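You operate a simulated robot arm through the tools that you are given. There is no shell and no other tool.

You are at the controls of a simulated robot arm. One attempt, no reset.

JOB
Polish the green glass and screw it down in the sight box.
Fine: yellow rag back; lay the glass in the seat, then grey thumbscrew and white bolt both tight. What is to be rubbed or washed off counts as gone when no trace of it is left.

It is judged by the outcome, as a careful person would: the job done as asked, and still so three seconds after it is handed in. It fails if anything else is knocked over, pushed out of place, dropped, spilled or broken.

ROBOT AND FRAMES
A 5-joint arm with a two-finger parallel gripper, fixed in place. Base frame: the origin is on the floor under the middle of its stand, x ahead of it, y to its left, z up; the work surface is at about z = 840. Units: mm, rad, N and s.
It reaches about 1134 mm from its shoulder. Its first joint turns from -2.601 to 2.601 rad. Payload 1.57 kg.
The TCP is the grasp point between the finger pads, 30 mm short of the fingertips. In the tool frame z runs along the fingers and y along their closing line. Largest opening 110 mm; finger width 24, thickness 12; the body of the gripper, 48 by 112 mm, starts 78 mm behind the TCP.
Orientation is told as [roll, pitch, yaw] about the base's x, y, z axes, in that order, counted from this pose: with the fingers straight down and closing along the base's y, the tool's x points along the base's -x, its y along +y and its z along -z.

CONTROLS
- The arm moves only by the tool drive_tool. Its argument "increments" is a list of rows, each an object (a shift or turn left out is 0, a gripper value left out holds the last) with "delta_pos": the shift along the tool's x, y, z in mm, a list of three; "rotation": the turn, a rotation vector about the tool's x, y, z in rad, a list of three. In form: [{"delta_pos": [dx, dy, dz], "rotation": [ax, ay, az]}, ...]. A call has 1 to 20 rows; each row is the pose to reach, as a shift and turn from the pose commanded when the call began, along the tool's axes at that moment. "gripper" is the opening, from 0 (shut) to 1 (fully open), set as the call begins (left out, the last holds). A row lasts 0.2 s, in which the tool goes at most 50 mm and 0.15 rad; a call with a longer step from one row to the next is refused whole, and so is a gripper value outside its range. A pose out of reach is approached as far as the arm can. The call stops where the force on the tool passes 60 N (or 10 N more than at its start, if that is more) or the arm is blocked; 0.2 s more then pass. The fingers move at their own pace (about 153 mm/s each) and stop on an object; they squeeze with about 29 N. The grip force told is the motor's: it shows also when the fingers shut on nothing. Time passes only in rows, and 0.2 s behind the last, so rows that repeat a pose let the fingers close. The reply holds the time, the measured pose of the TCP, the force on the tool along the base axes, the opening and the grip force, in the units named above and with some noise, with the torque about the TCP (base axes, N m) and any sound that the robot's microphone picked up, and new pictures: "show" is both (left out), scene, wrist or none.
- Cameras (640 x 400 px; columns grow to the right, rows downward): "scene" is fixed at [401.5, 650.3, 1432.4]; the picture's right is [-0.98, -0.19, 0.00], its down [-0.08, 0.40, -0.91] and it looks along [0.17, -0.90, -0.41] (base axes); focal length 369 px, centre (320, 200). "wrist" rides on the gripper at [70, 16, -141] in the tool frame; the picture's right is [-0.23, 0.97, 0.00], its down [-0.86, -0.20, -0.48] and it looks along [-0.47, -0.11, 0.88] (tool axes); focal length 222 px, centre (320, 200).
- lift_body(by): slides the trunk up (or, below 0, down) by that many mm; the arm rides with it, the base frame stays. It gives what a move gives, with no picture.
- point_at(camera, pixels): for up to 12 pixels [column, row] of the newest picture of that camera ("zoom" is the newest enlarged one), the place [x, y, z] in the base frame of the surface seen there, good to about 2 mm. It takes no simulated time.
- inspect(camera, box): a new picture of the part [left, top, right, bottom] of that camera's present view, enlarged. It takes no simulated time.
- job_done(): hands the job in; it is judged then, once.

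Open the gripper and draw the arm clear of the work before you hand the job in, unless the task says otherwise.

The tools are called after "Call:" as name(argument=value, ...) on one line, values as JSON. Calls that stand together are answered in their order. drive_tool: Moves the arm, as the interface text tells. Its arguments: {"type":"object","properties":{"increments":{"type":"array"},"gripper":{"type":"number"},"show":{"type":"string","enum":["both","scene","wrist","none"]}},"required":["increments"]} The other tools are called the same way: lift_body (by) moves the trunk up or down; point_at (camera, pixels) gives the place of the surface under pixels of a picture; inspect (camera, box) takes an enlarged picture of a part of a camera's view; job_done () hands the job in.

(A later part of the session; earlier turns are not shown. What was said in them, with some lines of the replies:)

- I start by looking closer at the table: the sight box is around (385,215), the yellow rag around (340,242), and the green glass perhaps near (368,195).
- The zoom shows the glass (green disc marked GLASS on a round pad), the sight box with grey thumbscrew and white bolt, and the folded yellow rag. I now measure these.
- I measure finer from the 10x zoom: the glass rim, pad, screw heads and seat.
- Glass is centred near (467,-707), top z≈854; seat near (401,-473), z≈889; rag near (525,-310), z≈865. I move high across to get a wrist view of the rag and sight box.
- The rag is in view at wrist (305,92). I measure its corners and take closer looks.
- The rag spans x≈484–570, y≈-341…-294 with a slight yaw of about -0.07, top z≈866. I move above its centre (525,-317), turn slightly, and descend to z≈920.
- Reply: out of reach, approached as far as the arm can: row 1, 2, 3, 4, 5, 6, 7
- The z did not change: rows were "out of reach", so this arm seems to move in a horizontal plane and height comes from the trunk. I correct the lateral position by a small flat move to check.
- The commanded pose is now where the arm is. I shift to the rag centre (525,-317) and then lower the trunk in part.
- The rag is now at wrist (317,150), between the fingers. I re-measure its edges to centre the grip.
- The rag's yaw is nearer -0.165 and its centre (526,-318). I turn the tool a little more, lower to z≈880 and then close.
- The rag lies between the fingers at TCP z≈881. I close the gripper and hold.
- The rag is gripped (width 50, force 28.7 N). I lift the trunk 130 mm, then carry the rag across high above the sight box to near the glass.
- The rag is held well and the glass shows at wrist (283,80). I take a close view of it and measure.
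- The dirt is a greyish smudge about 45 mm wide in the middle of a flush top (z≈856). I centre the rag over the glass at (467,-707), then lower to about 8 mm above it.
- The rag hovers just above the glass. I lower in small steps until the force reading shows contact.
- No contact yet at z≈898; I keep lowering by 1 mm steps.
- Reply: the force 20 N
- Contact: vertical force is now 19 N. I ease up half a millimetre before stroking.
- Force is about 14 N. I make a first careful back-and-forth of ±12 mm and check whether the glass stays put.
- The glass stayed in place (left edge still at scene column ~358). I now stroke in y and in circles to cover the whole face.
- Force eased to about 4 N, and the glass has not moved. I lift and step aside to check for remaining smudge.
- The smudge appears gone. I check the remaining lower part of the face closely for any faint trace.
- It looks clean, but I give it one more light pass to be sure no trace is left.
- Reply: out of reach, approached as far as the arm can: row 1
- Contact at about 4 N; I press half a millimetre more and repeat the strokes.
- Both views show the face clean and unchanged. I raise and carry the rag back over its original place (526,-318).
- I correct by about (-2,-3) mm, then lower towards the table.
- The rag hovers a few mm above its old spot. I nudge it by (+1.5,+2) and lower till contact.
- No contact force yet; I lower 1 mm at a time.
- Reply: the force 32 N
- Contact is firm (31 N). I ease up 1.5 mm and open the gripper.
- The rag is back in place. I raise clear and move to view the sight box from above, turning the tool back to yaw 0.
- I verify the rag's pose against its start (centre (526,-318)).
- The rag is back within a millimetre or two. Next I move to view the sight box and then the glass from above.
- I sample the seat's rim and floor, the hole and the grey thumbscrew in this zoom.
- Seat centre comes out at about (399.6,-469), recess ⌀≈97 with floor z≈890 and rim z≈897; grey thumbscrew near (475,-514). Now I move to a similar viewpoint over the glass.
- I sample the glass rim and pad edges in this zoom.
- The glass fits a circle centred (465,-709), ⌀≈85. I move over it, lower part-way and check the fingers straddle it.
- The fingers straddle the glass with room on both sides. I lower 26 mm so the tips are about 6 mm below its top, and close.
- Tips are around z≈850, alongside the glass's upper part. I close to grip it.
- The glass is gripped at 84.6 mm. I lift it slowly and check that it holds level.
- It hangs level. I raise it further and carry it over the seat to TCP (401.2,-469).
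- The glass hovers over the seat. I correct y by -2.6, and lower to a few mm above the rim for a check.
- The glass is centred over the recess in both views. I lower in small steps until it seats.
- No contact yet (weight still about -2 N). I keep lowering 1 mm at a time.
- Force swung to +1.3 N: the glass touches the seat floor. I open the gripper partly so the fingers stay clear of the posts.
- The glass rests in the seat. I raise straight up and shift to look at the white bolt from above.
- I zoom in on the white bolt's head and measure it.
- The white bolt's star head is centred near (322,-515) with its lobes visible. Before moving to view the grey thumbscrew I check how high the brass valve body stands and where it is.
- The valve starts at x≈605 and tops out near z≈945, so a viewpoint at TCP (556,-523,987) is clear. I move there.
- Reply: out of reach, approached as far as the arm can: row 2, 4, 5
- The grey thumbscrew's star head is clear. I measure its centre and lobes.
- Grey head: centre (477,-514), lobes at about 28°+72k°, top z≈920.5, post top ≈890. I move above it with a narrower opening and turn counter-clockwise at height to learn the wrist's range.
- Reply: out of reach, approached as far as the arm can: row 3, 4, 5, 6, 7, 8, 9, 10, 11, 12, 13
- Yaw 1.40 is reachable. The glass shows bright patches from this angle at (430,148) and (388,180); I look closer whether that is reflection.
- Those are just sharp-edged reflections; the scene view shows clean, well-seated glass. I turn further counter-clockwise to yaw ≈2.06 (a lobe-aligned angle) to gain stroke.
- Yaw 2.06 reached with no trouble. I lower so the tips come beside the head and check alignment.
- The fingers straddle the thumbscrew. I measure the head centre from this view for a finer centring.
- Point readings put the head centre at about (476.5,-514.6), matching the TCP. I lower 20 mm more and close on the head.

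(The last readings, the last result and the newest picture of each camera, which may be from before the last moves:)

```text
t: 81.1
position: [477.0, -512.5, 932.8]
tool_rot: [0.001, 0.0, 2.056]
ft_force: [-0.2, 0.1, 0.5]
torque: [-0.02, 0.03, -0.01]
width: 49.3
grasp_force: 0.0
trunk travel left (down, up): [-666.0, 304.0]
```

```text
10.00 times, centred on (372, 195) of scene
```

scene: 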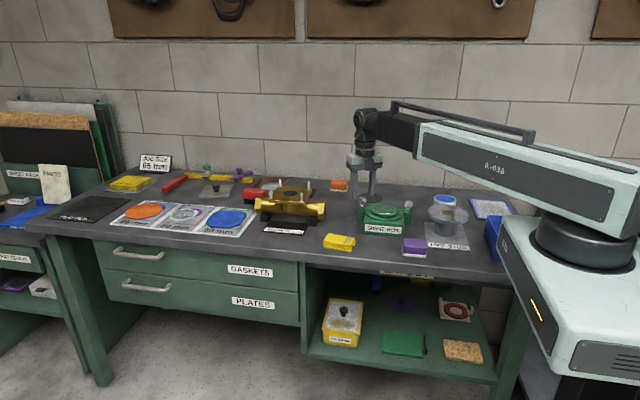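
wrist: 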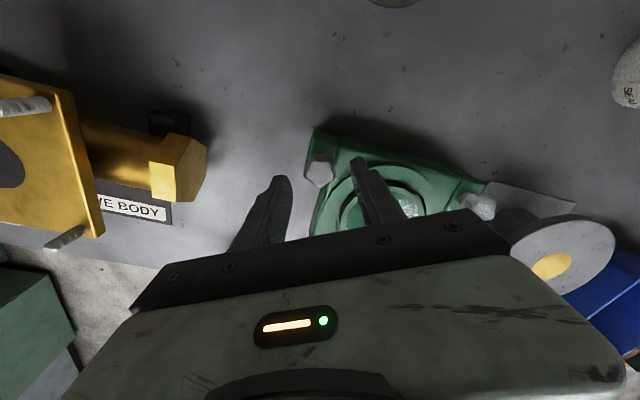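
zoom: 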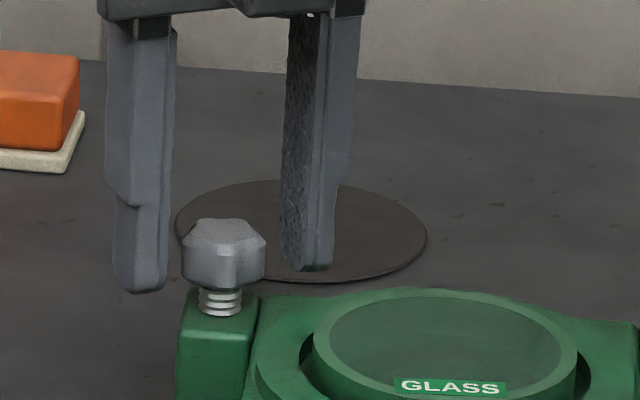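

The tips are beside the head as computed. I close the gripper on it.

Call:
drive_tool(increments=[{"delta_pos": [0, 0, 0]}, {"delta_pos": [0, 0, 0]}, {"delta_pos": [0, 0, 0]}], gripper=0, show="wrist")

Call:
inspect(camera="scene", box=[340, 175, 404, 215])

```text
t: 81.9
position: [477.1, -513.0, 932.4]
tool_rot: [0.0, -0.002, 2.058]
ft_force: [-4.6, -0.8, -3.0]
torque: [-0.13, 0.17, -0.01]
width: 27.3
grasp_force: 37.0
trunk travel left (down, up): [-666.0, 304.0]
```

wrist: 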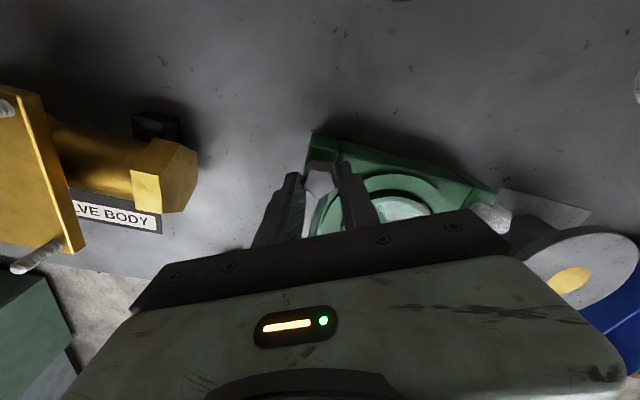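

```text
10.00 times, centred on (372, 195) of scene
```

zoom: 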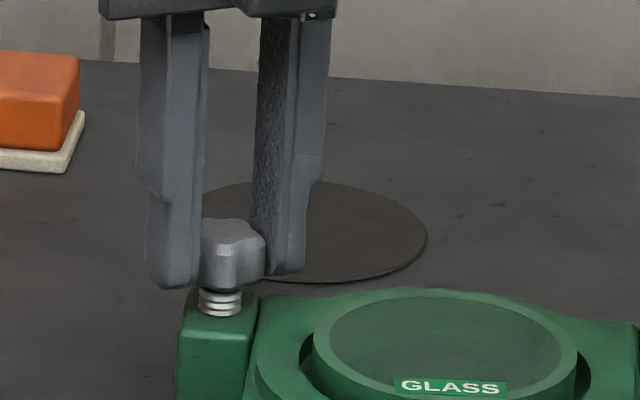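

Gripped at 27.3 mm with small side force. I turn clockwise by 0.45 rad and watch torque and height.

Call:
drive_tool(increments=[{"delta_pos": [0, 0, 0], "rotation": [0, 0, 0.09]}, {"delta_pos": [0, 0, 0], "rotation": [0, 0, 0.18]}, {"delta_pos": [0, 0, 0], "rotation": [0, 0, 0.27]}, {"delta_pos": [0, 0, 0], "rotation": [0, 0, 0.36]}, {"delta_pos": [0, 0, 0], "rotation": [0, 0, 0.45]}], show="wrist")

Call:
inspect(camera="scene", box=[340, 175, 404, 215])

```text
t: 83.1
position: [478.4, -513.8, 932.6]
tool_rot: [-0.001, 0.001, 1.605]
ft_force: [2.3, -5.0, 5.0]
torque: [0.72, 0.21, -0.01]
width: 27.4
grasp_force: 38.0
trunk travel left (down, up): [-666.0, 304.0]
```

wrist: 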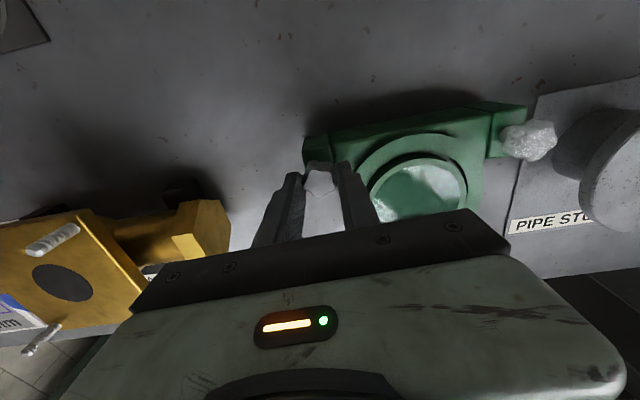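

```text
10.00 times, centred on (372, 195) of scene
```

zoom: 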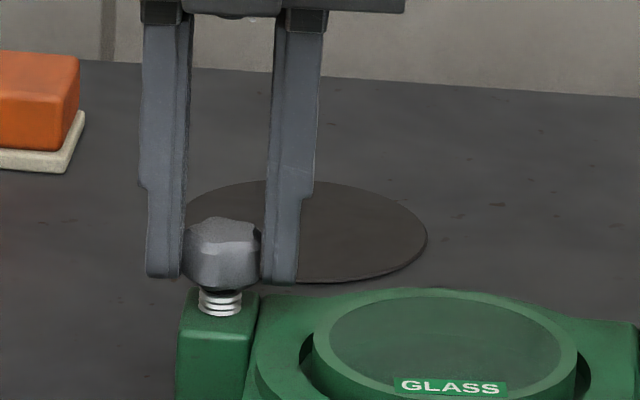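

The head turns with the fingers, torque about z ~0. I continue turning clockwise by about 1.8 rad.

Call:
drive_tool(increments=[{"delta_pos": [0, 0, 0], "rotation": [0, 0, 0.13]}, {"delta_pos": [0, 0, 0], "rotation": [0, 0, 0.26]}, {"delta_pos": [0, 0, 0], "rotation": [0, 0, 0.39]}, {"delta_pos": [0, 0, 0], "rotation": [0, 0, 0.52]}, {"delta_pos": [0, 0, 0], "rotation": [0, 0, 0.65]}, {"delta_pos": [0, 0, 0], "rotation": [0, 0, 0.78]}, {"delta_pos": [0, 0, 0], "rotation": [0, 0, 0.91]}, {"delta_pos": [0, 0, 0], "rotation": [0, 0, 1.04]}, {"delta_pos": [0, 0, 0], "rotation": [0, 0, 1.17]}, {"delta_pos": [0, 0, 0], "rotation": [0, 0, 1.3]}, {"delta_pos": [0, 0, 0], "rotation": [0, 0, 1.43]}, {"delta_pos": [0, 0, 0], "rotation": [0, 0, 1.56]}, {"delta_pos": [0, 0, 0], "rotation": [0, 0, 1.69]}, {"delta_pos": [0, 0, 0], "rotation": [0, 0, 1.82]}], show="wrist")

Call:
inspect(camera="scene", box=[340, 175, 404, 215])

```text
t: 86.1
position: [477.6, -514.8, 930.7]
tool_rot: [0.0, 0.003, -0.213]
ft_force: [2.3, -19.3, -5.6]
torque: [-0.55, -0.3, 0.46]
width: 28.8
grasp_force: 38.8
trunk travel left (down, up): [-666.0, 304.0]
```

wrist: 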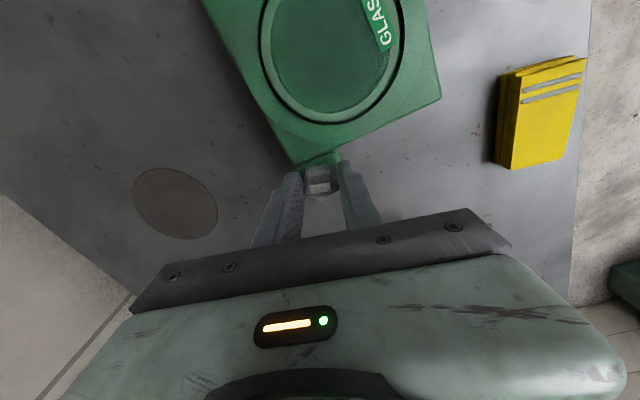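

```text
10.00 times, centred on (372, 195) of scene
```

zoom: 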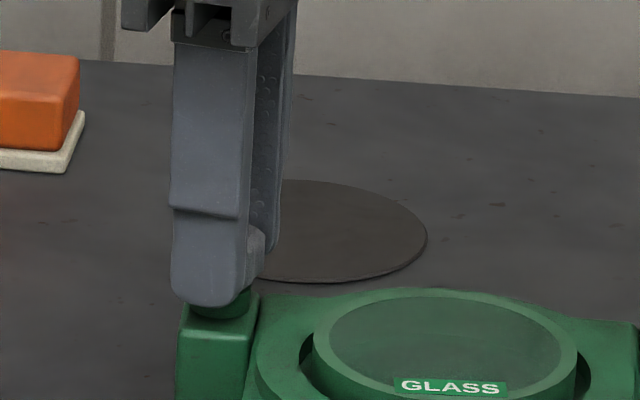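

Torque about z has risen to 0.46 N·m and the thread seems hidden. I look closer at the head between the fingers.

Call:
inspect(camera="wrist", box=[280, 140, 376, 200])

Call:
inspect(camera="scene", box=[352, 192, 376, 207])

```text
6.67 times, centred on (328, 170) of wrist
```

zoom: 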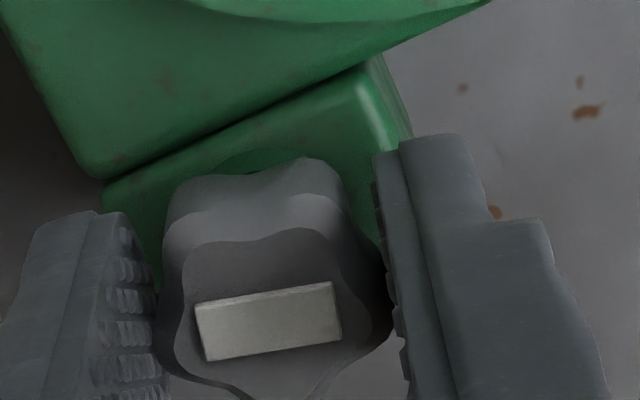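

```text
16.00 times, centred on (364, 200) of scene
```

zoom: 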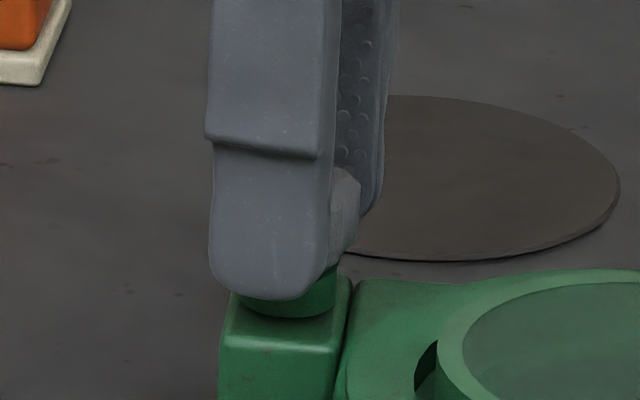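

A green collar shows under the head and a light tab on top – possibly a seated/tight indicator. I release, rise and look properly.

Call:
drive_tool(increments=[{"delta_pos": [0, 0, 0]}, {"delta_pos": [0, 0, 0]}, {"delta_pos": [0, 0, 0]}], gripper=0.45, show="none")

Call:
lift_body(by=40)

Call:
drive_tool(increments=[{"delta_pos": [0, 0, 0]}], show="both")

Call:
inspect(camera="scene", box=[348, 188, 380, 208])

Call:
inspect(camera="wrist", box=[280, 130, 376, 190])

```text
t: 86.9
position: [477.8, -511.9, 932.9]
tool_rot: [0.001, 0.0, -0.212]
ft_force: [-0.1, 0.5, -0.2]
torque: [0.0, 0.0, -0.01]
width: 49.7
grasp_force: 0.0
trunk travel left (down, up): [-666.0, 304.0]
```

```text
t: 87.8
position: [477.8, -512.4, 973.2]
tool_rot: [0.001, 0.0, -0.215]
ft_force: [-0.1, 0.3, -0.3]
torque: [0.0, 0.0, -0.01]
width: 49.7
grasp_force: 0.2
trunk travel left (down, up): [-706.0, 264.0]
```

```text
t: 88.2
position: [477.5, -512.5, 973.2]
tool_rot: [0.0, -0.001, -0.213]
ft_force: [0.0, -0.4, 0.4]
torque: [-0.02, -0.02, 0.03]
width: 49.6
grasp_force: 0.0
trunk travel left (down, up): [-706.0, 264.0]
```

scene: 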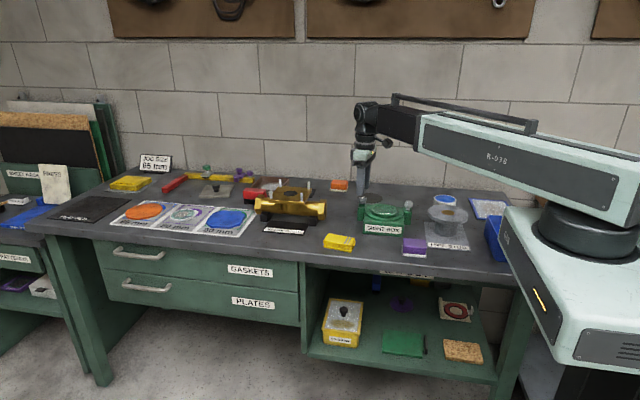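
wrist: 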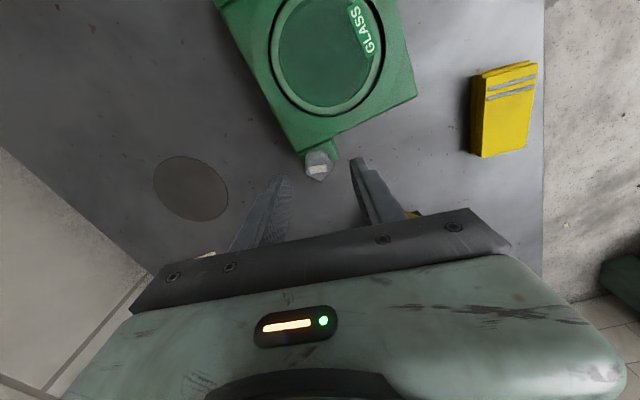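

```text
16.00 times, centred on (364, 198) of scene
```

zoom: 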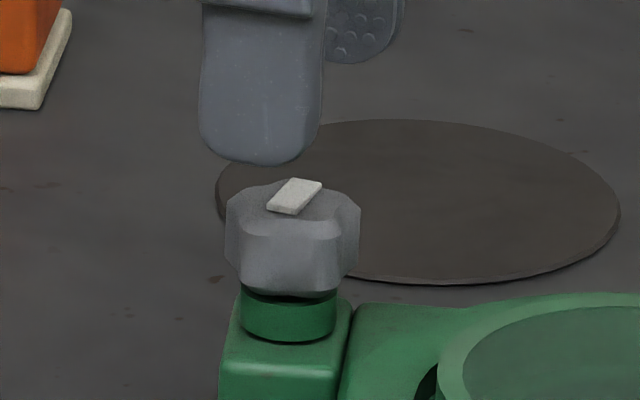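

```text
6.67 times, centred on (328, 160) of wrist
```

zoom: 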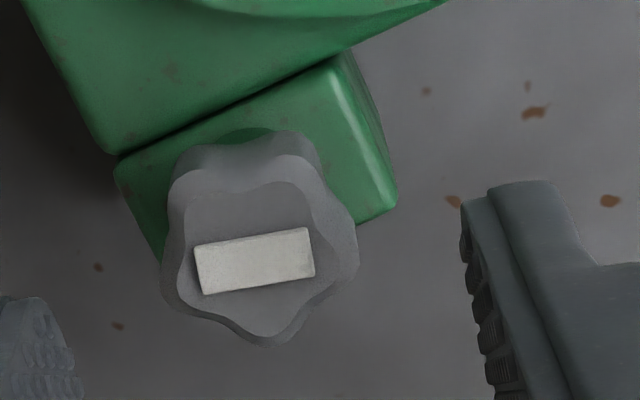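

The threads are now covered by a green collar and a light tab appeared on top – likely a tightness sign, but I verify by feel. The earlier side force shows the TCP sat ~2.5 mm too far in +y, so I re-centre and turn to yaw 0.61 for a new lobe-aligned grip.

Call:
drive_tool(increments=[{"delta_pos": [-0.5, -2.4, 0], "rotation": [0, 0, -0.13]}, {"delta_pos": [-0.5, -2.4, 0], "rotation": [0, 0, -0.26]}, {"delta_pos": [-0.5, -2.4, 0], "rotation": [0, 0, -0.39]}, {"delta_pos": [-0.5, -2.4, 0], "rotation": [0, 0, -0.52]}, {"delta_pos": [-0.5, -2.4, 0], "rotation": [0, 0, -0.65]}, {"delta_pos": [-0.5, -2.4, 0], "rotation": [0, 0, -0.78]}, {"delta_pos": [-0.5, -2.4, 0], "rotation": [0, 0, -0.822]}, {"delta_pos": [-0.5, -2.4, 0], "rotation": [0, 0, -0.822]}], show="wrist")

Call:
inspect(camera="wrist", box=[260, 110, 388, 190])

```text
t: 90.0
position: [477.1, -515.8, 972.3]
tool_rot: [0.002, 0.0, 0.61]
ft_force: [0.4, 0.3, -0.7]
torque: [-0.01, -0.01, 0.0]
width: 49.4
grasp_force: 0.1
trunk travel left (down, up): [-706.0, 264.0]
```

wrist: 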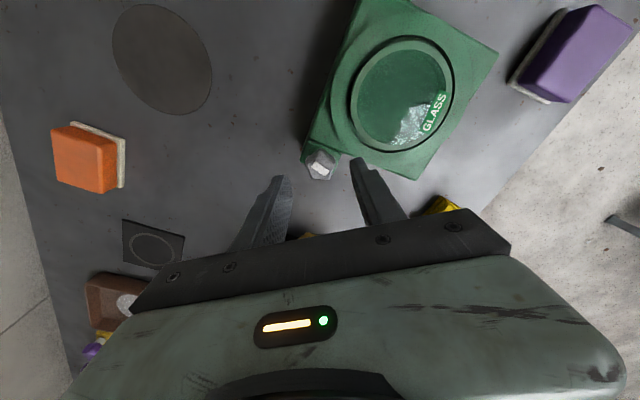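

```text
5.00 times, centred on (324, 150) of wrist
```

zoom: 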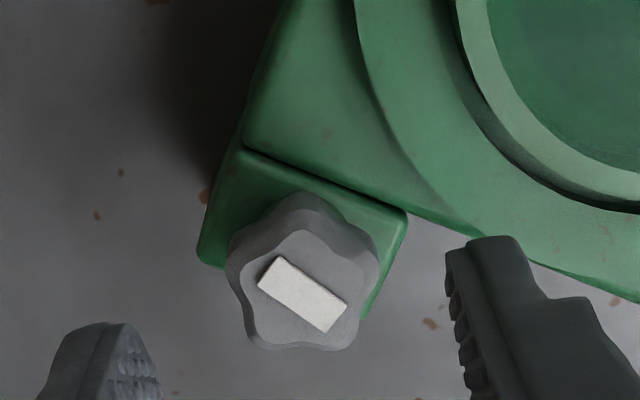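

The star is lobe-aligned with the fingers. I lower and re-grip, then try a small clockwise turn to feel for the stop.

Call:
lift_body(by=-40)

Call:
drive_tool(increments=[{"delta_pos": [0, 0, 0]}, {"delta_pos": [0, 0, 0]}, {"delta_pos": [0, 0, 0]}], gripper=0, show="none")

Call:
drive_tool(increments=[{"delta_pos": [0, 0, 0], "rotation": [0, 0, 0.06]}, {"delta_pos": [0, 0, 0], "rotation": [0, 0, 0.12]}, {"delta_pos": [0, 0, 0], "rotation": [0, 0, 0.18]}], show="none")

```text
t: 90.8
position: [476.6, -514.8, 932.8]
tool_rot: [0.001, 0.0, 0.609]
ft_force: [0.8, -0.9, -0.4]
torque: [0.0, -0.02, -0.01]
width: 49.7
grasp_force: 0.1
trunk travel left (down, up): [-666.0, 304.0]
```

```text
t: 91.6
position: [476.9, -515.5, 933.6]
tool_rot: [0.0, 0.001, 0.611]
ft_force: [-0.8, 0.8, -1.9]
torque: [0.07, 0.01, 0.39]
width: 28.0
grasp_force: 38.2
trunk travel left (down, up): [-666.0, 304.0]
```

```text
t: 92.4
position: [476.1, -514.4, 933.2]
tool_rot: [-0.002, 0.0, 0.427]
ft_force: [-4.8, 5.3, -5.1]
torque: [-0.16, -0.14, 0.5]
width: 28.4
grasp_force: 39.0
trunk travel left (down, up): [-666.0, 304.0]
```

Torque is about 0.5 N·m. I check in the picture whether the head turned with the fingers or slipped.

Call:
drive_tool(increments=[{"delta_pos": [0, 0, 0]}], show="wrist")

Call:
inspect(camera="wrist", box=[272, 130, 368, 190])

Call:
inspect(camera="scene", box=[348, 188, 380, 208])

```text
t: 92.8
position: [478.1, -514.6, 933.7]
tool_rot: [0.0, 0.0, 0.429]
ft_force: [-5.1, 7.8, -6.2]
torque: [-0.09, -0.13, 0.07]
width: 28.5
grasp_force: 38.9
trunk travel left (down, up): [-666.0, 304.0]
```

wrist: 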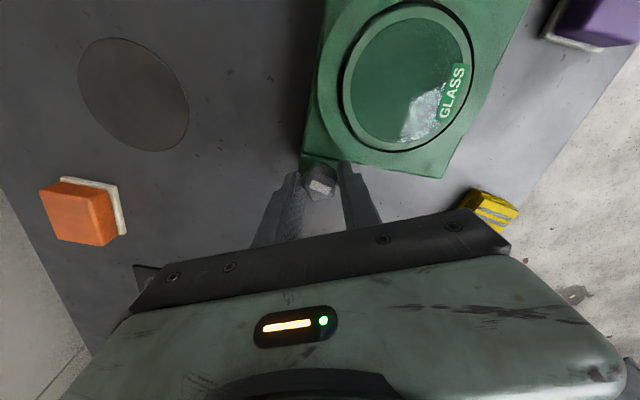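

```text
6.67 times, centred on (320, 160) of wrist
```

zoom: 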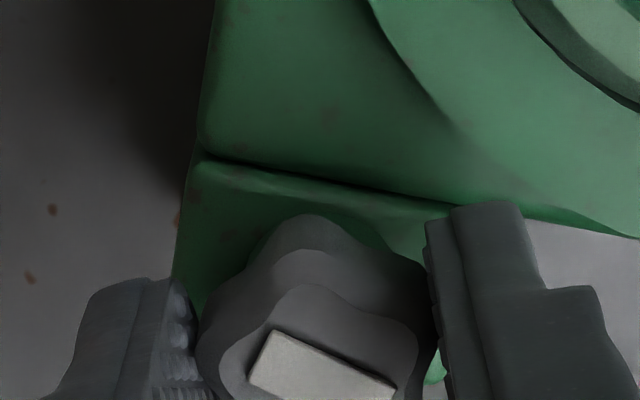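

```text
16.00 times, centred on (364, 198) of scene
```

zoom: 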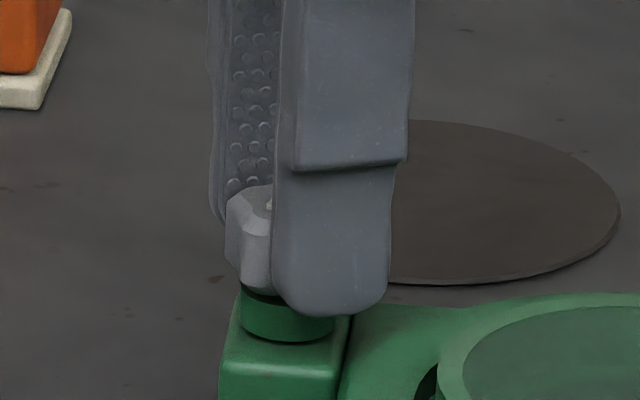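

The tab kept its world direction while the fingers slipped round it at ~0.5 N·m, so the grey thumbscrew is at its stop: tight. I check clearances near the white bolt (pipe stub) before going there.

Call:
point_at(camera="scene", pixels=[[447, 212], [429, 213], [466, 215], [445, 206], [445, 221], [445, 202], [438, 200]])

Call:
drive_tool(increments=[{"delta_pos": [0, 0, 0]}, {"delta_pos": [0, 0, 0]}, {"delta_pos": [0, 0, 0]}], gripper=0.45, show="none")

Call:
lift_body(by=45)

```text
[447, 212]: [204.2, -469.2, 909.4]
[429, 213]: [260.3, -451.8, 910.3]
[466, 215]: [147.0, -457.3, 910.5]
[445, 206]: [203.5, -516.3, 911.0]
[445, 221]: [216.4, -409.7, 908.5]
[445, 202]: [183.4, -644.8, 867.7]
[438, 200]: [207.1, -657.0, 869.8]
```

```text
t: 93.6
position: [478.3, -515.0, 932.9]
tool_rot: [0.001, -0.001, 0.429]
ft_force: [0.7, 0.3, 0.4]
torque: [0.02, -0.03, -0.03]
width: 49.5
grasp_force: 0.1
trunk travel left (down, up): [-666.0, 304.0]
```

```text
t: 94.5
position: [478.6, -516.1, 977.5]
tool_rot: [-0.002, 0.001, 0.43]
ft_force: [1.6, -0.1, -0.4]
torque: [-0.02, -0.01, 0.01]
width: 49.5
grasp_force: 0.1
trunk travel left (down, up): [-711.0, 259.0]
```

The pipe stub flange edge is ≥65 mm from the bolt, so there is room. I move above the white bolt while turning to yaw ≈2.03.

Call:
drive_tool(increments=[{"delta_pos": [28, 13, 0], "rotation": [0, 0, -0.13]}, {"delta_pos": [56, 26, 0], "rotation": [0, 0, -0.26]}, {"delta_pos": [84, 39, 0], "rotation": [0, 0, -0.39]}, {"delta_pos": [112, 52, 0], "rotation": [0, 0, -0.52]}, {"delta_pos": [141, 65.4, 0], "rotation": [0, 0, -0.65]}, {"delta_pos": [141, 65.4, 0], "rotation": [0, 0, -0.78]}, {"delta_pos": [141, 65.4, 0], "rotation": [0, 0, -0.91]}, {"delta_pos": [141, 65.4, 0], "rotation": [0, 0, -1.04]}, {"delta_pos": [141, 65.4, 0], "rotation": [0, 0, -1.17]}, {"delta_pos": [141, 65.4, 0], "rotation": [0, 0, -1.3]}, {"delta_pos": [141, 65.4, 0], "rotation": [0, 0, -1.43]}, {"delta_pos": [141, 65.4, 0], "rotation": [0, 0, -1.56]}, {"delta_pos": [141, 65.4, 0], "rotation": [0, 0, -1.6]}, {"delta_pos": [141, 65.4, 0], "rotation": [0, 0, -1.6]}], show="both")

Call:
inspect(camera="wrist", box=[260, 110, 388, 190])

```text
t: 97.5
position: [321.9, -516.0, 978.0]
tool_rot: [0.0, 0.001, 1.924]
ft_force: [0.2, 0.2, -0.3]
torque: [-0.02, 0.02, 0.02]
width: 49.5
grasp_force: 0.1
out of reach, approached as far as the arm can: row 12, 13, 14
trunk travel left (down, up): [-711.0, 259.0]
```

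scene: 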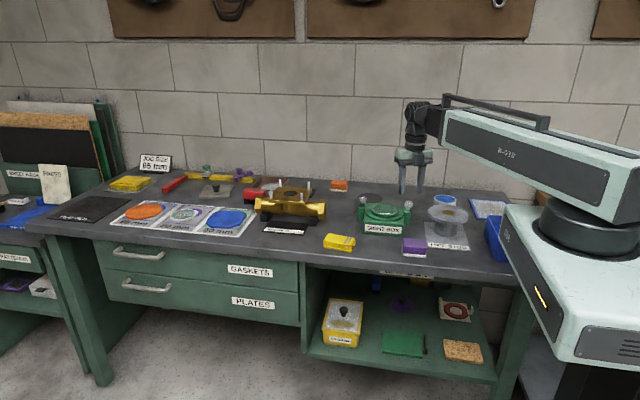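
wrist: 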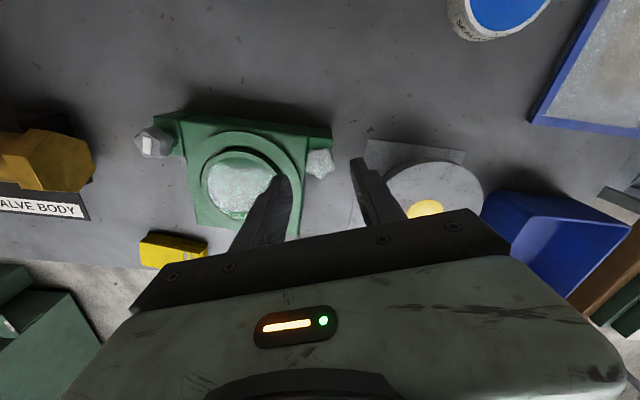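

```text
5.00 times, centred on (324, 150) of wrist
```

zoom: 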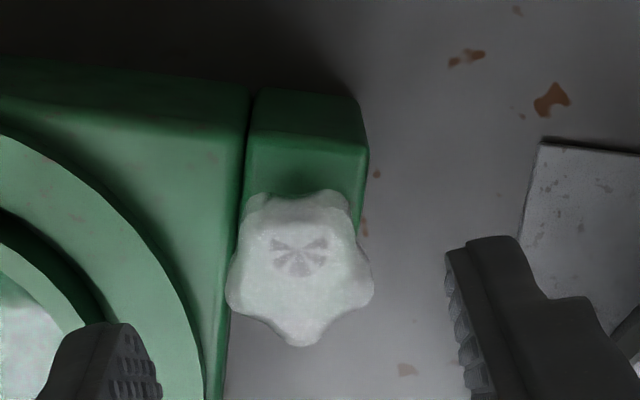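

The wrist's limit here is yaw 1.924; I use the lobe-aligned yaw 1.39 instead. The bolt head appears centred under the TCP, so I turn and lower partway.

Call:
drive_tool(increments=[{"delta_pos": [0, 0, 0], "rotation": [0, 0, 0.13]}, {"delta_pos": [0, 0, 0], "rotation": [0, 0, 0.26]}, {"delta_pos": [0, 0, 0], "rotation": [0, 0, 0.39]}, {"delta_pos": [0, 0, 0], "rotation": [0, 0, 0.534]}, {"delta_pos": [0, 0, 0], "rotation": [0, 0, 0.534]}], show="none")

Call:
lift_body(by=-25)

Call:
drive_tool(increments=[{"delta_pos": [0, 0, 0]}], show="both")

Call:
inspect(camera="wrist", box=[260, 120, 388, 200])

Call:
inspect(camera="scene", box=[380, 178, 444, 218])

```text
t: 98.7
position: [322.1, -515.7, 977.9]
tool_rot: [-0.001, 0.0, 1.388]
ft_force: [-0.3, -0.6, -0.2]
torque: [0.01, 0.03, 0.01]
width: 49.6
grasp_force: 0.0
trunk travel left (down, up): [-711.0, 259.0]
```

```text
t: 99.4
position: [322.1, -514.3, 952.7]
tool_rot: [0.0, 0.001, 1.392]
ft_force: [-0.3, -0.3, -0.7]
torque: [0.0, 0.03, 0.02]
width: 49.4
grasp_force: 0.1
trunk travel left (down, up): [-686.0, 284.0]
```

```text
t: 99.8
position: [321.5, -515.3, 952.1]
tool_rot: [-0.001, 0.001, 1.39]
ft_force: [0.1, 0.2, 0.2]
torque: [0.01, 0.0, 0.01]
width: 49.5
grasp_force: 0.0
trunk travel left (down, up): [-686.0, 284.0]
```

scene: 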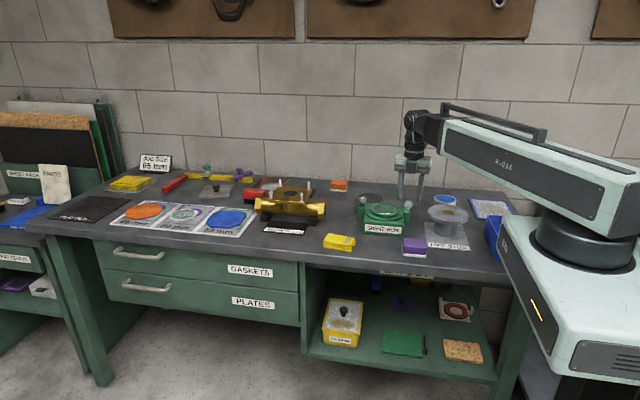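
wrist: 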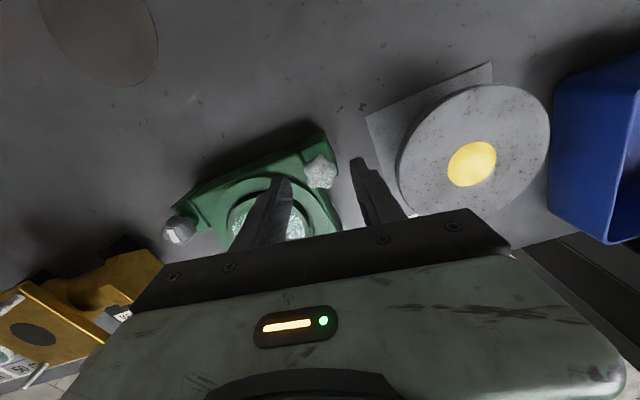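

```text
5.00 times, centred on (324, 160) of wrist
```

zoom: 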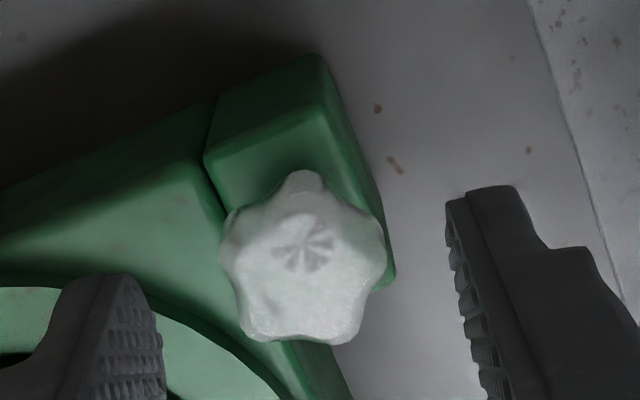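

```text
10.00 times, centred on (412, 198) of scene
```

zoom: 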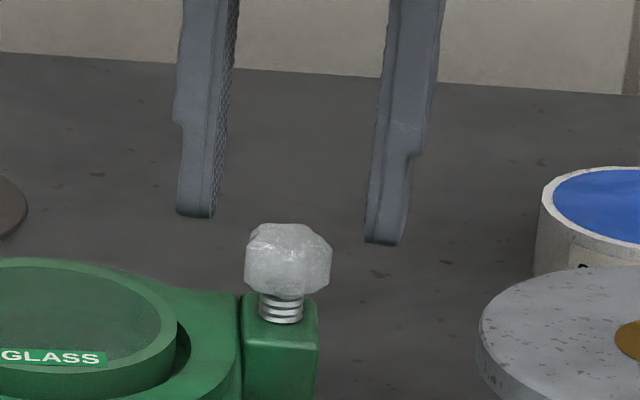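

The bolt head is centred between the fingers. I lower 20 mm and close.

Call:
lift_body(by=-20)

Call:
drive_tool(increments=[{"delta_pos": [0, 0, 0]}, {"delta_pos": [0, 0, 0]}, {"delta_pos": [0, 0, 0]}], gripper=0, show="wrist")

Call:
inspect(camera="scene", box=[380, 178, 444, 218])

```text
t: 100.5
position: [323.0, -515.0, 933.1]
tool_rot: [0.0, -0.001, 1.391]
ft_force: [-0.4, -0.5, 0.5]
torque: [0.04, -0.02, -0.01]
width: 49.5
grasp_force: 0.1
trunk travel left (down, up): [-666.0, 304.0]
```

```text
t: 101.2
position: [322.7, -515.5, 933.3]
tool_rot: [-0.001, 0.0, 1.391]
ft_force: [-1.9, 1.1, -1.6]
torque: [-0.07, 0.01, 0.0]
width: 27.8
grasp_force: 37.7
trunk travel left (down, up): [-666.0, 304.0]
```

wrist: 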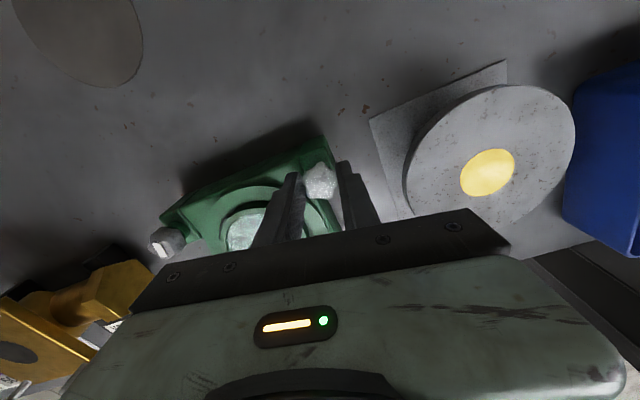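

```text
10.00 times, centred on (412, 198) of scene
```

zoom: 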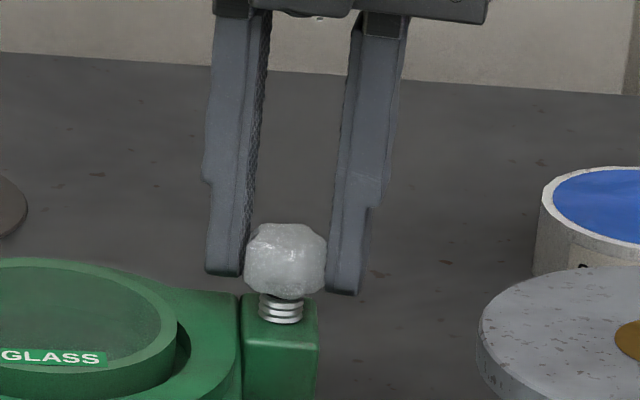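

The bolt is gripped cleanly (27.8 mm, ~2 N side force). I turn clockwise 1.2 rad and read the torque.

Call:
drive_tool(increments=[{"delta_pos": [0, 0, 0], "rotation": [0, 0, 0.12]}, {"delta_pos": [0, 0, 0], "rotation": [0, 0, 0.24]}, {"delta_pos": [0, 0, 0], "rotation": [0, 0, 0.36]}, {"delta_pos": [0, 0, 0], "rotation": [0, 0, 0.48]}, {"delta_pos": [0, 0, 0], "rotation": [0, 0, 0.6]}, {"delta_pos": [0, 0, 0], "rotation": [0, 0, 0.72]}, {"delta_pos": [0, 0, 0], "rotation": [0, 0, 0.84]}, {"delta_pos": [0, 0, 0], "rotation": [0, 0, 0.96]}, {"delta_pos": [0, 0, 0], "rotation": [0, 0, 1.08]}, {"delta_pos": [0, 0, 0], "rotation": [0, 0, 1.2]}], show="wrist")

Call:
inspect(camera="scene", box=[380, 178, 444, 218])

Call:
inspect(camera="wrist", box=[272, 130, 368, 190])

```text
t: 103.5
position: [321.3, -515.2, 933.5]
tool_rot: [0.001, 0.003, 0.188]
ft_force: [-11.5, 11.8, -15.7]
torque: [-0.12, 0.89, 0.01]
width: 27.2
grasp_force: 37.5
trunk travel left (down, up): [-666.0, 304.0]
```

wrist: 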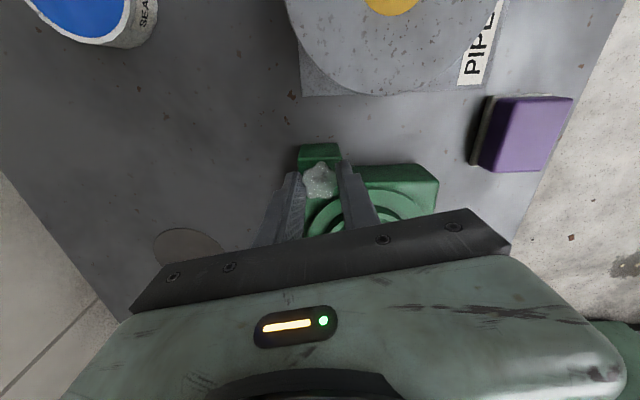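

```text
10.00 times, centred on (412, 198) of scene
```

zoom: 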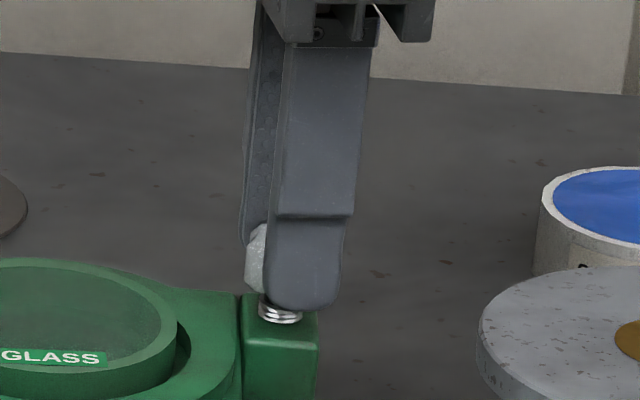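

```text
6.67 times, centred on (320, 160) of wrist
```

zoom: 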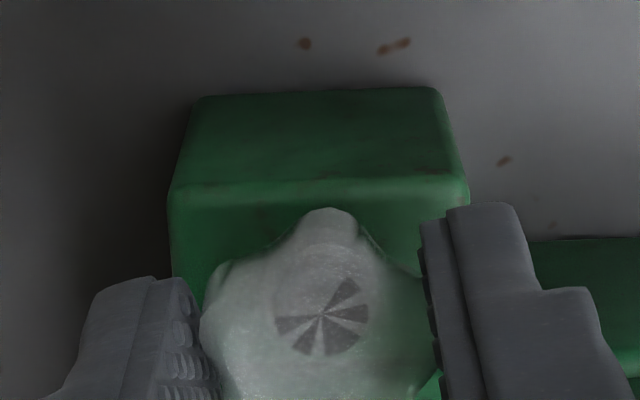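

The head turns with the fingers and pulls the tool down slightly (‑16 N), i.e. it is going in. I follow down 1 mm and continue clockwise in smaller steps.

Call:
lift_body(by=-1)

Call:
drive_tool(increments=[{"delta_pos": [0, 0, 0], "rotation": [0, 0, 0.1]}, {"delta_pos": [0, 0, 0], "rotation": [0, 0, 0.2]}, {"delta_pos": [0, 0, 0], "rotation": [0, 0, 0.3]}, {"delta_pos": [0, 0, 0], "rotation": [0, 0, 0.4]}, {"delta_pos": [0, 0, 0], "rotation": [0, 0, 0.5]}, {"delta_pos": [0, 0, 0], "rotation": [0, 0, 0.6]}, {"delta_pos": [0, 0, 0], "rotation": [0, 0, 0.7]}], show="wrist")

Call:
inspect(camera="wrist", box=[272, 130, 368, 190])

Call:
inspect(camera="scene", box=[380, 178, 444, 218])

```text
t: 104.0
position: [322.7, -514.4, 932.7]
tool_rot: [-0.003, 0.0, 0.19]
ft_force: [-8.8, 9.1, 6.4]
torque: [0.39, 1.0, -0.02]
width: 27.0
grasp_force: 38.1
trunk travel left (down, up): [-665.0, 305.0]
```

```text
t: 105.6
position: [322.0, -514.7, 933.5]
tool_rot: [-0.001, -0.001, -0.511]
ft_force: [-2.4, 3.7, 20.5]
torque: [0.52, 0.42, 0.1]
width: 27.5
grasp_force: 38.2
trunk travel left (down, up): [-665.0, 305.0]
```

wrist: 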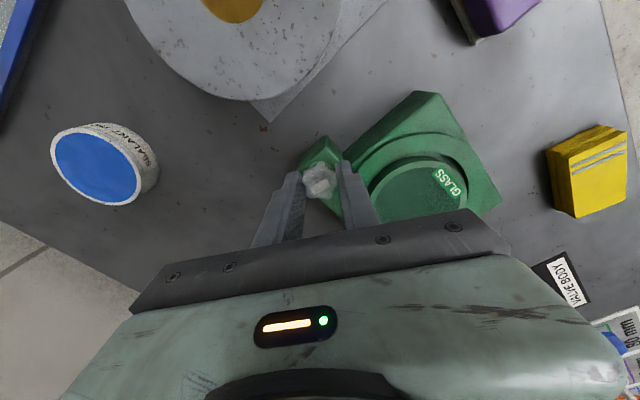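

```text
6.67 times, centred on (320, 160) of wrist
```

zoom: 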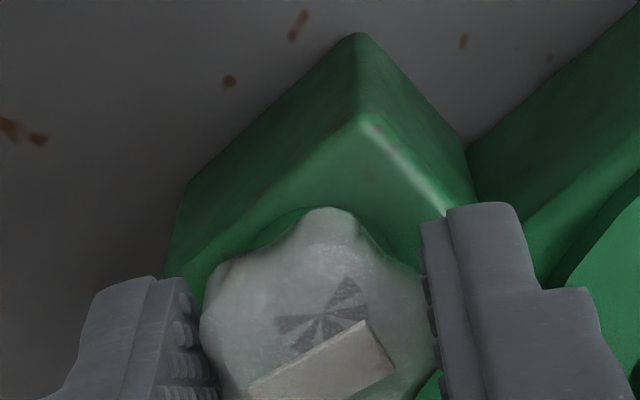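

```text
10.00 times, centred on (412, 198) of scene
```

zoom: 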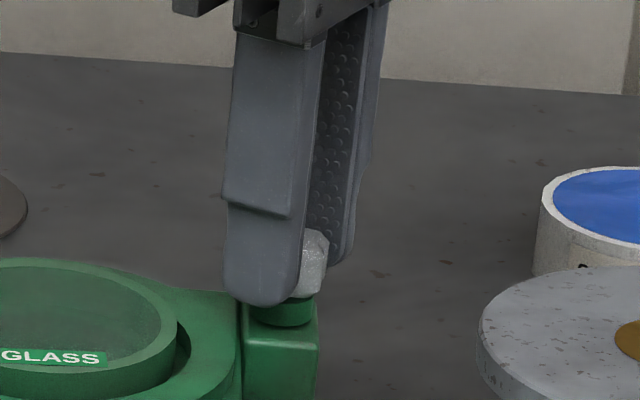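

The collar and tab have appeared on the white bolt too, but torque is still low (0.1). I keep turning gently until it resists as the grey one did.

Call:
drive_tool(increments=[{"delta_pos": [0, 0, 0], "rotation": [0, 0, 0.08]}, {"delta_pos": [0, 0, 0], "rotation": [0, 0, 0.16]}, {"delta_pos": [0, 0, 0], "rotation": [0, 0, 0.24]}], show="none")

Call:
drive_tool(increments=[{"delta_pos": [0, 0, 0], "rotation": [0, 0, 0.07]}, {"delta_pos": [0, 0, 0], "rotation": [0, 0, 0.14]}], show="wrist")

Call:
inspect(camera="wrist", box=[272, 130, 368, 190])

```text
t: 106.4
position: [321.9, -515.4, 932.3]
tool_rot: [0.001, -0.002, -0.75]
ft_force: [2.6, 7.8, 3.4]
torque: [-0.2, -0.12, 0.57]
width: 28.1
grasp_force: 38.4
trunk travel left (down, up): [-665.0, 305.0]
```

```text
t: 107.0
position: [321.4, -515.2, 934.0]
tool_rot: [0.0, 0.0, -0.892]
ft_force: [2.7, 4.5, -0.1]
torque: [0.39, -0.28, 0.47]
width: 28.5
grasp_force: 38.8
trunk travel left (down, up): [-665.0, 305.0]
```

wrist: 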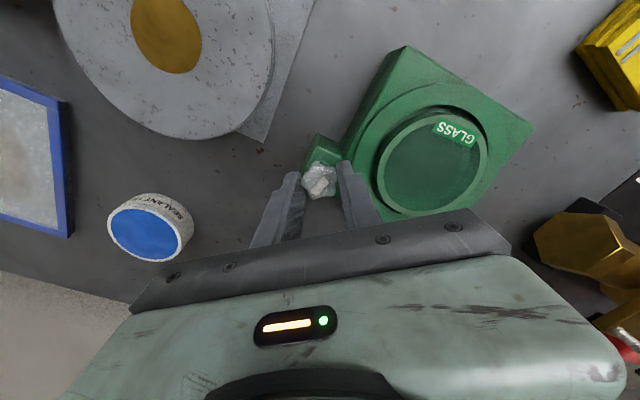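

```text
6.67 times, centred on (320, 160) of wrist
```

zoom: 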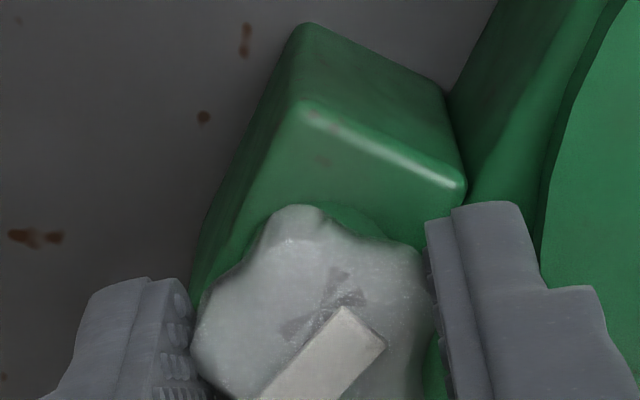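

Torque reached 0.57 N·m and the head then stayed put while the fingers slipped: the white bolt is tight. I release and raise clear.

Call:
drive_tool(increments=[{"delta_pos": [0, 0, 0]}, {"delta_pos": [0, 0, 0]}, {"delta_pos": [0, 0, 0]}], gripper=0.45, show="none")

Call:
lift_body(by=110)

Call:
drive_tool(increments=[{"delta_pos": [0, 0, 0]}], show="both")

Call:
inspect(camera="scene", box=[348, 185, 428, 235])

```text
t: 107.8
position: [323.0, -516.1, 931.4]
tool_rot: [0.0, 0.001, -0.889]
ft_force: [-0.2, 0.7, 0.5]
torque: [0.01, 0.03, 0.02]
width: 49.5
grasp_force: 0.0
trunk travel left (down, up): [-665.0, 305.0]
```

```text
t: 109.2
position: [323.3, -515.9, 1042.0]
tool_rot: [-0.002, 0.0, -0.888]
ft_force: [-0.1, 0.3, -0.4]
torque: [0.02, -0.01, -0.01]
width: 49.4
grasp_force: 0.1
trunk travel left (down, up): [-775.0, 195.0]
```

```text
t: 109.6
position: [322.5, -514.5, 1041.5]
tool_rot: [0.0, 0.001, -0.889]
ft_force: [0.0, -0.3, 0.1]
torque: [0.03, 0.01, 0.02]
width: 49.5
grasp_force: 0.1
trunk travel left (down, up): [-775.0, 195.0]
```

scene: 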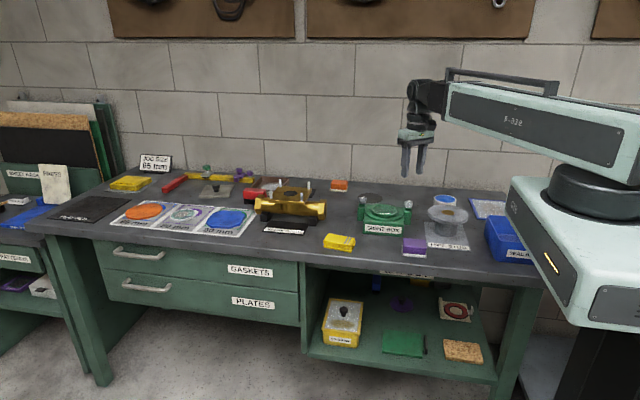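
wrist: 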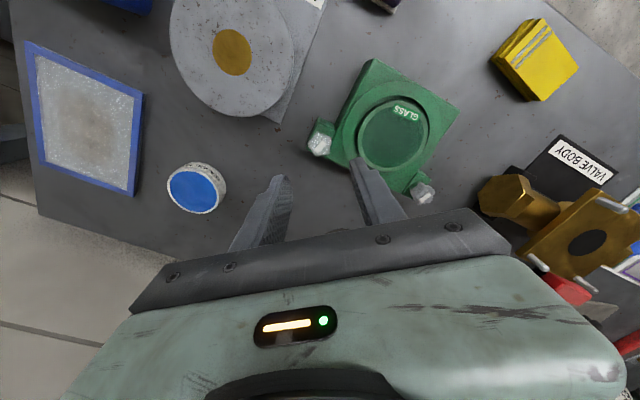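

```text
8.00 times, centred on (388, 210) of scene
```

zoom: 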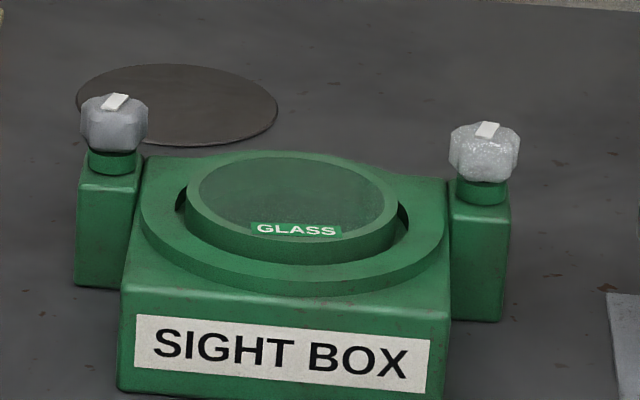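

Both screws show collar and tab, and the box has not shifted (label still starts at column 365). I check the glass once more for traces from the wrist view.

Call:
inspect(camera="wrist", box=[300, 50, 460, 150])

Call:
inspect(camera="scene", box=[366, 198, 406, 223])

Call:
point_at(camera="wrist", pixels=[[393, 133], [375, 133], [410, 133], [393, 115], [393, 152]])

```text
4.00 times, centred on (380, 100) of wrist
```

zoom: 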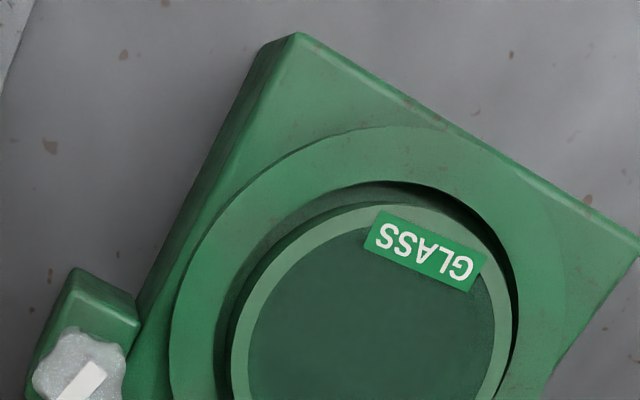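

```text
16.00 times, centred on (386, 210) of scene
```

zoom: 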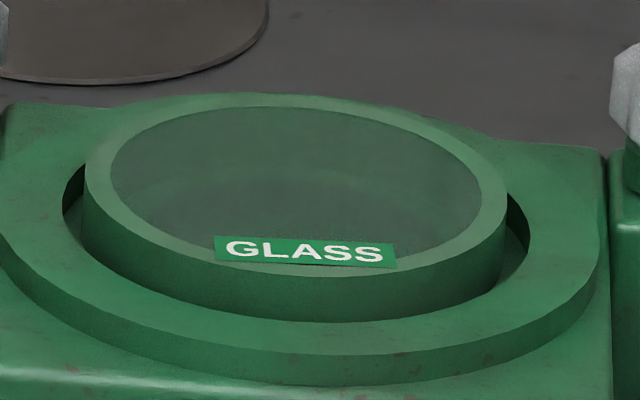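

```text
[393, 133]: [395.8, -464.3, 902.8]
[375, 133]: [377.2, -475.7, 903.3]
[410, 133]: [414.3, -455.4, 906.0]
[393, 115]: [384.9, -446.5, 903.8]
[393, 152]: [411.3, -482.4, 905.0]
```

I check the lower half of the glass as well, then retreat.

Call:
inspect(camera="wrist", box=[345, 95, 441, 155])

Call:
lift_body(by=50)

Call:
drive_tool(increments=[{"delta_pos": [0, 0, 0], "rotation": [0, 0, -0.13]}, {"delta_pos": [0, 0, 0], "rotation": [0, 0, -0.26]}, {"delta_pos": [0, 0, 0], "rotation": [0, 0, -0.39]}, {"delta_pos": [0, 0, 0], "rotation": [0, 0, -0.52]}, {"delta_pos": [0, 0, 0], "rotation": [0, 0, -0.65]}, {"delta_pos": [0, 0, 0], "rotation": [0, 0, -0.78]}, {"delta_pos": [0, 0, 0], "rotation": [0, 0, -0.889]}, {"delta_pos": [0, 0, 0], "rotation": [0, 0, -0.889]}], gripper=1, show="both")

```text
6.67 times, centred on (393, 125) of wrist
```

zoom: 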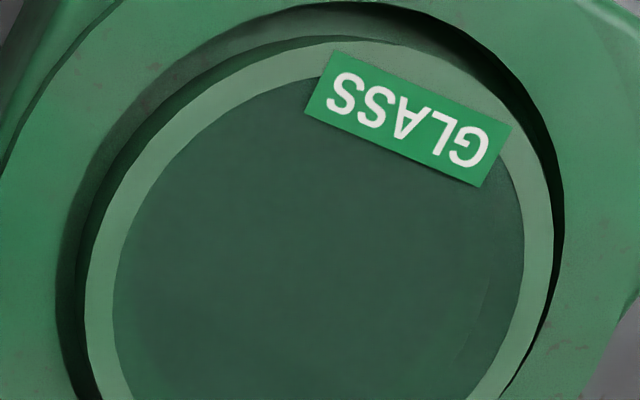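

```text
t: 110.5
position: [321.9, -515.9, 1092.7]
tool_rot: [0.001, 0.0, -0.889]
ft_force: [-1.0, -0.3, 0.0]
torque: [0.0, -0.02, 0.0]
width: 49.7
grasp_force: 0.0
trunk travel left (down, up): [-825.0, 145.0]
```

```text
t: 112.3
position: [322.4, -516.6, 1092.1]
tool_rot: [-0.001, 0.001, 0.001]
ft_force: [-0.5, 0.6, -0.3]
torque: [0.04, 0.0, -0.04]
width: 109.8
grasp_force: 0.1
trunk travel left (down, up): [-825.0, 145.0]
```

scene: 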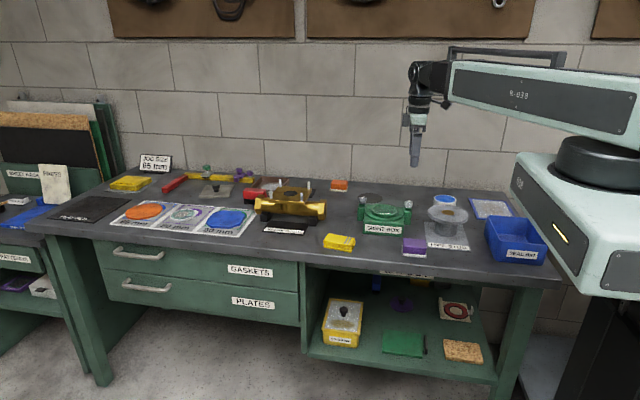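
wrist: 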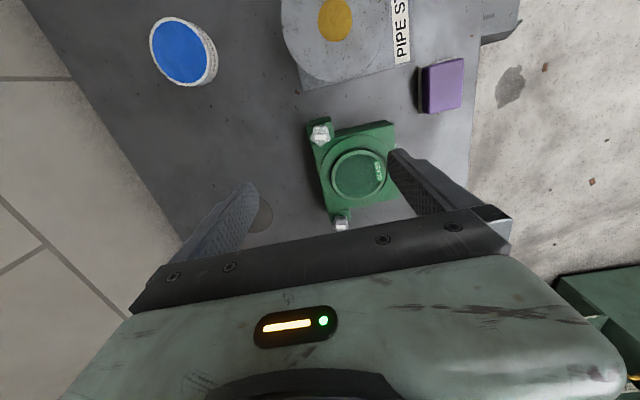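

Everything else looks unmoved compared with the first picture. I go back to the starting pose and take a last look.

Call:
drive_tool(increments=[{"delta_pos": [14, -26, 0]}, {"delta_pos": [28, -52, 0]}, {"delta_pos": [41, -78, 0]}, {"delta_pos": [41, -78, 0]}], gripper=1, show="scene")

Call:
inspect(camera="scene", box=[320, 170, 480, 270])

```text
t: 113.3
position: [281.7, -595.8, 1092.7]
tool_rot: [0.0, 0.0, 0.0]
ft_force: [0.0, 0.4, -0.3]
torque: [-0.03, 0.01, -0.03]
width: 110.0
grasp_force: 0.1
trunk travel left (down, up): [-825.0, 145.0]
```

scene: 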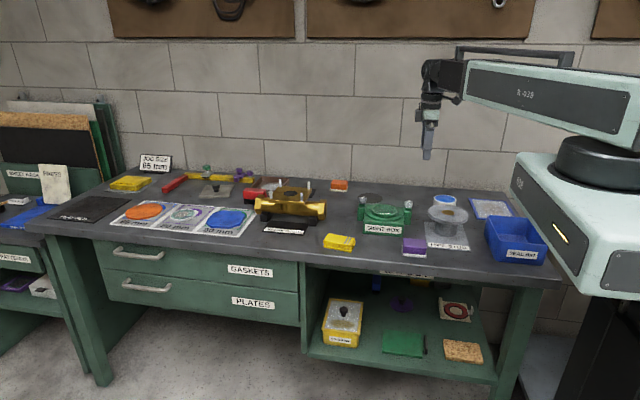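

```text
4.00 times, centred on (400, 220) of scene
```

zoom: 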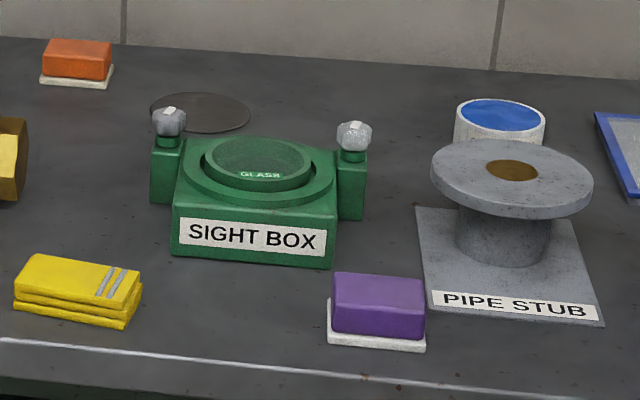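

The glass is clean and seated, both screws show their collars and turned to the stop. The rag is back where it was, nothing else moved, and the arm is clear with the gripper open, so I hand in.

Call:
job_done()

```text
The job is handed in.
```

The job is handed in: the green glass is polished and lying in the sight box seat, and both screws are tight.

- **Glass:** I wiped it with the yellow rag in two passes. Close-up views of the top face, before and after seating, show no trace of the smudge. I did not see the underside. The glass touched down on the seat floor and sits level.
- **Grey thumbscrew and white bolt:** I turned each clockwise until it stopped and the fingers slipped round the head at about 0.5 N·m. On both, a green collar now covers the threads and a light tab shows on top. I took these as signs of tightness, but I was not told what they mean.
- **Yellow rag:** It is back within a millimetre or two of where it started.
- **Everything else:** The final picture shows the other items and the sight box where they were. The gripper is open and the arm is back near its starting pose.
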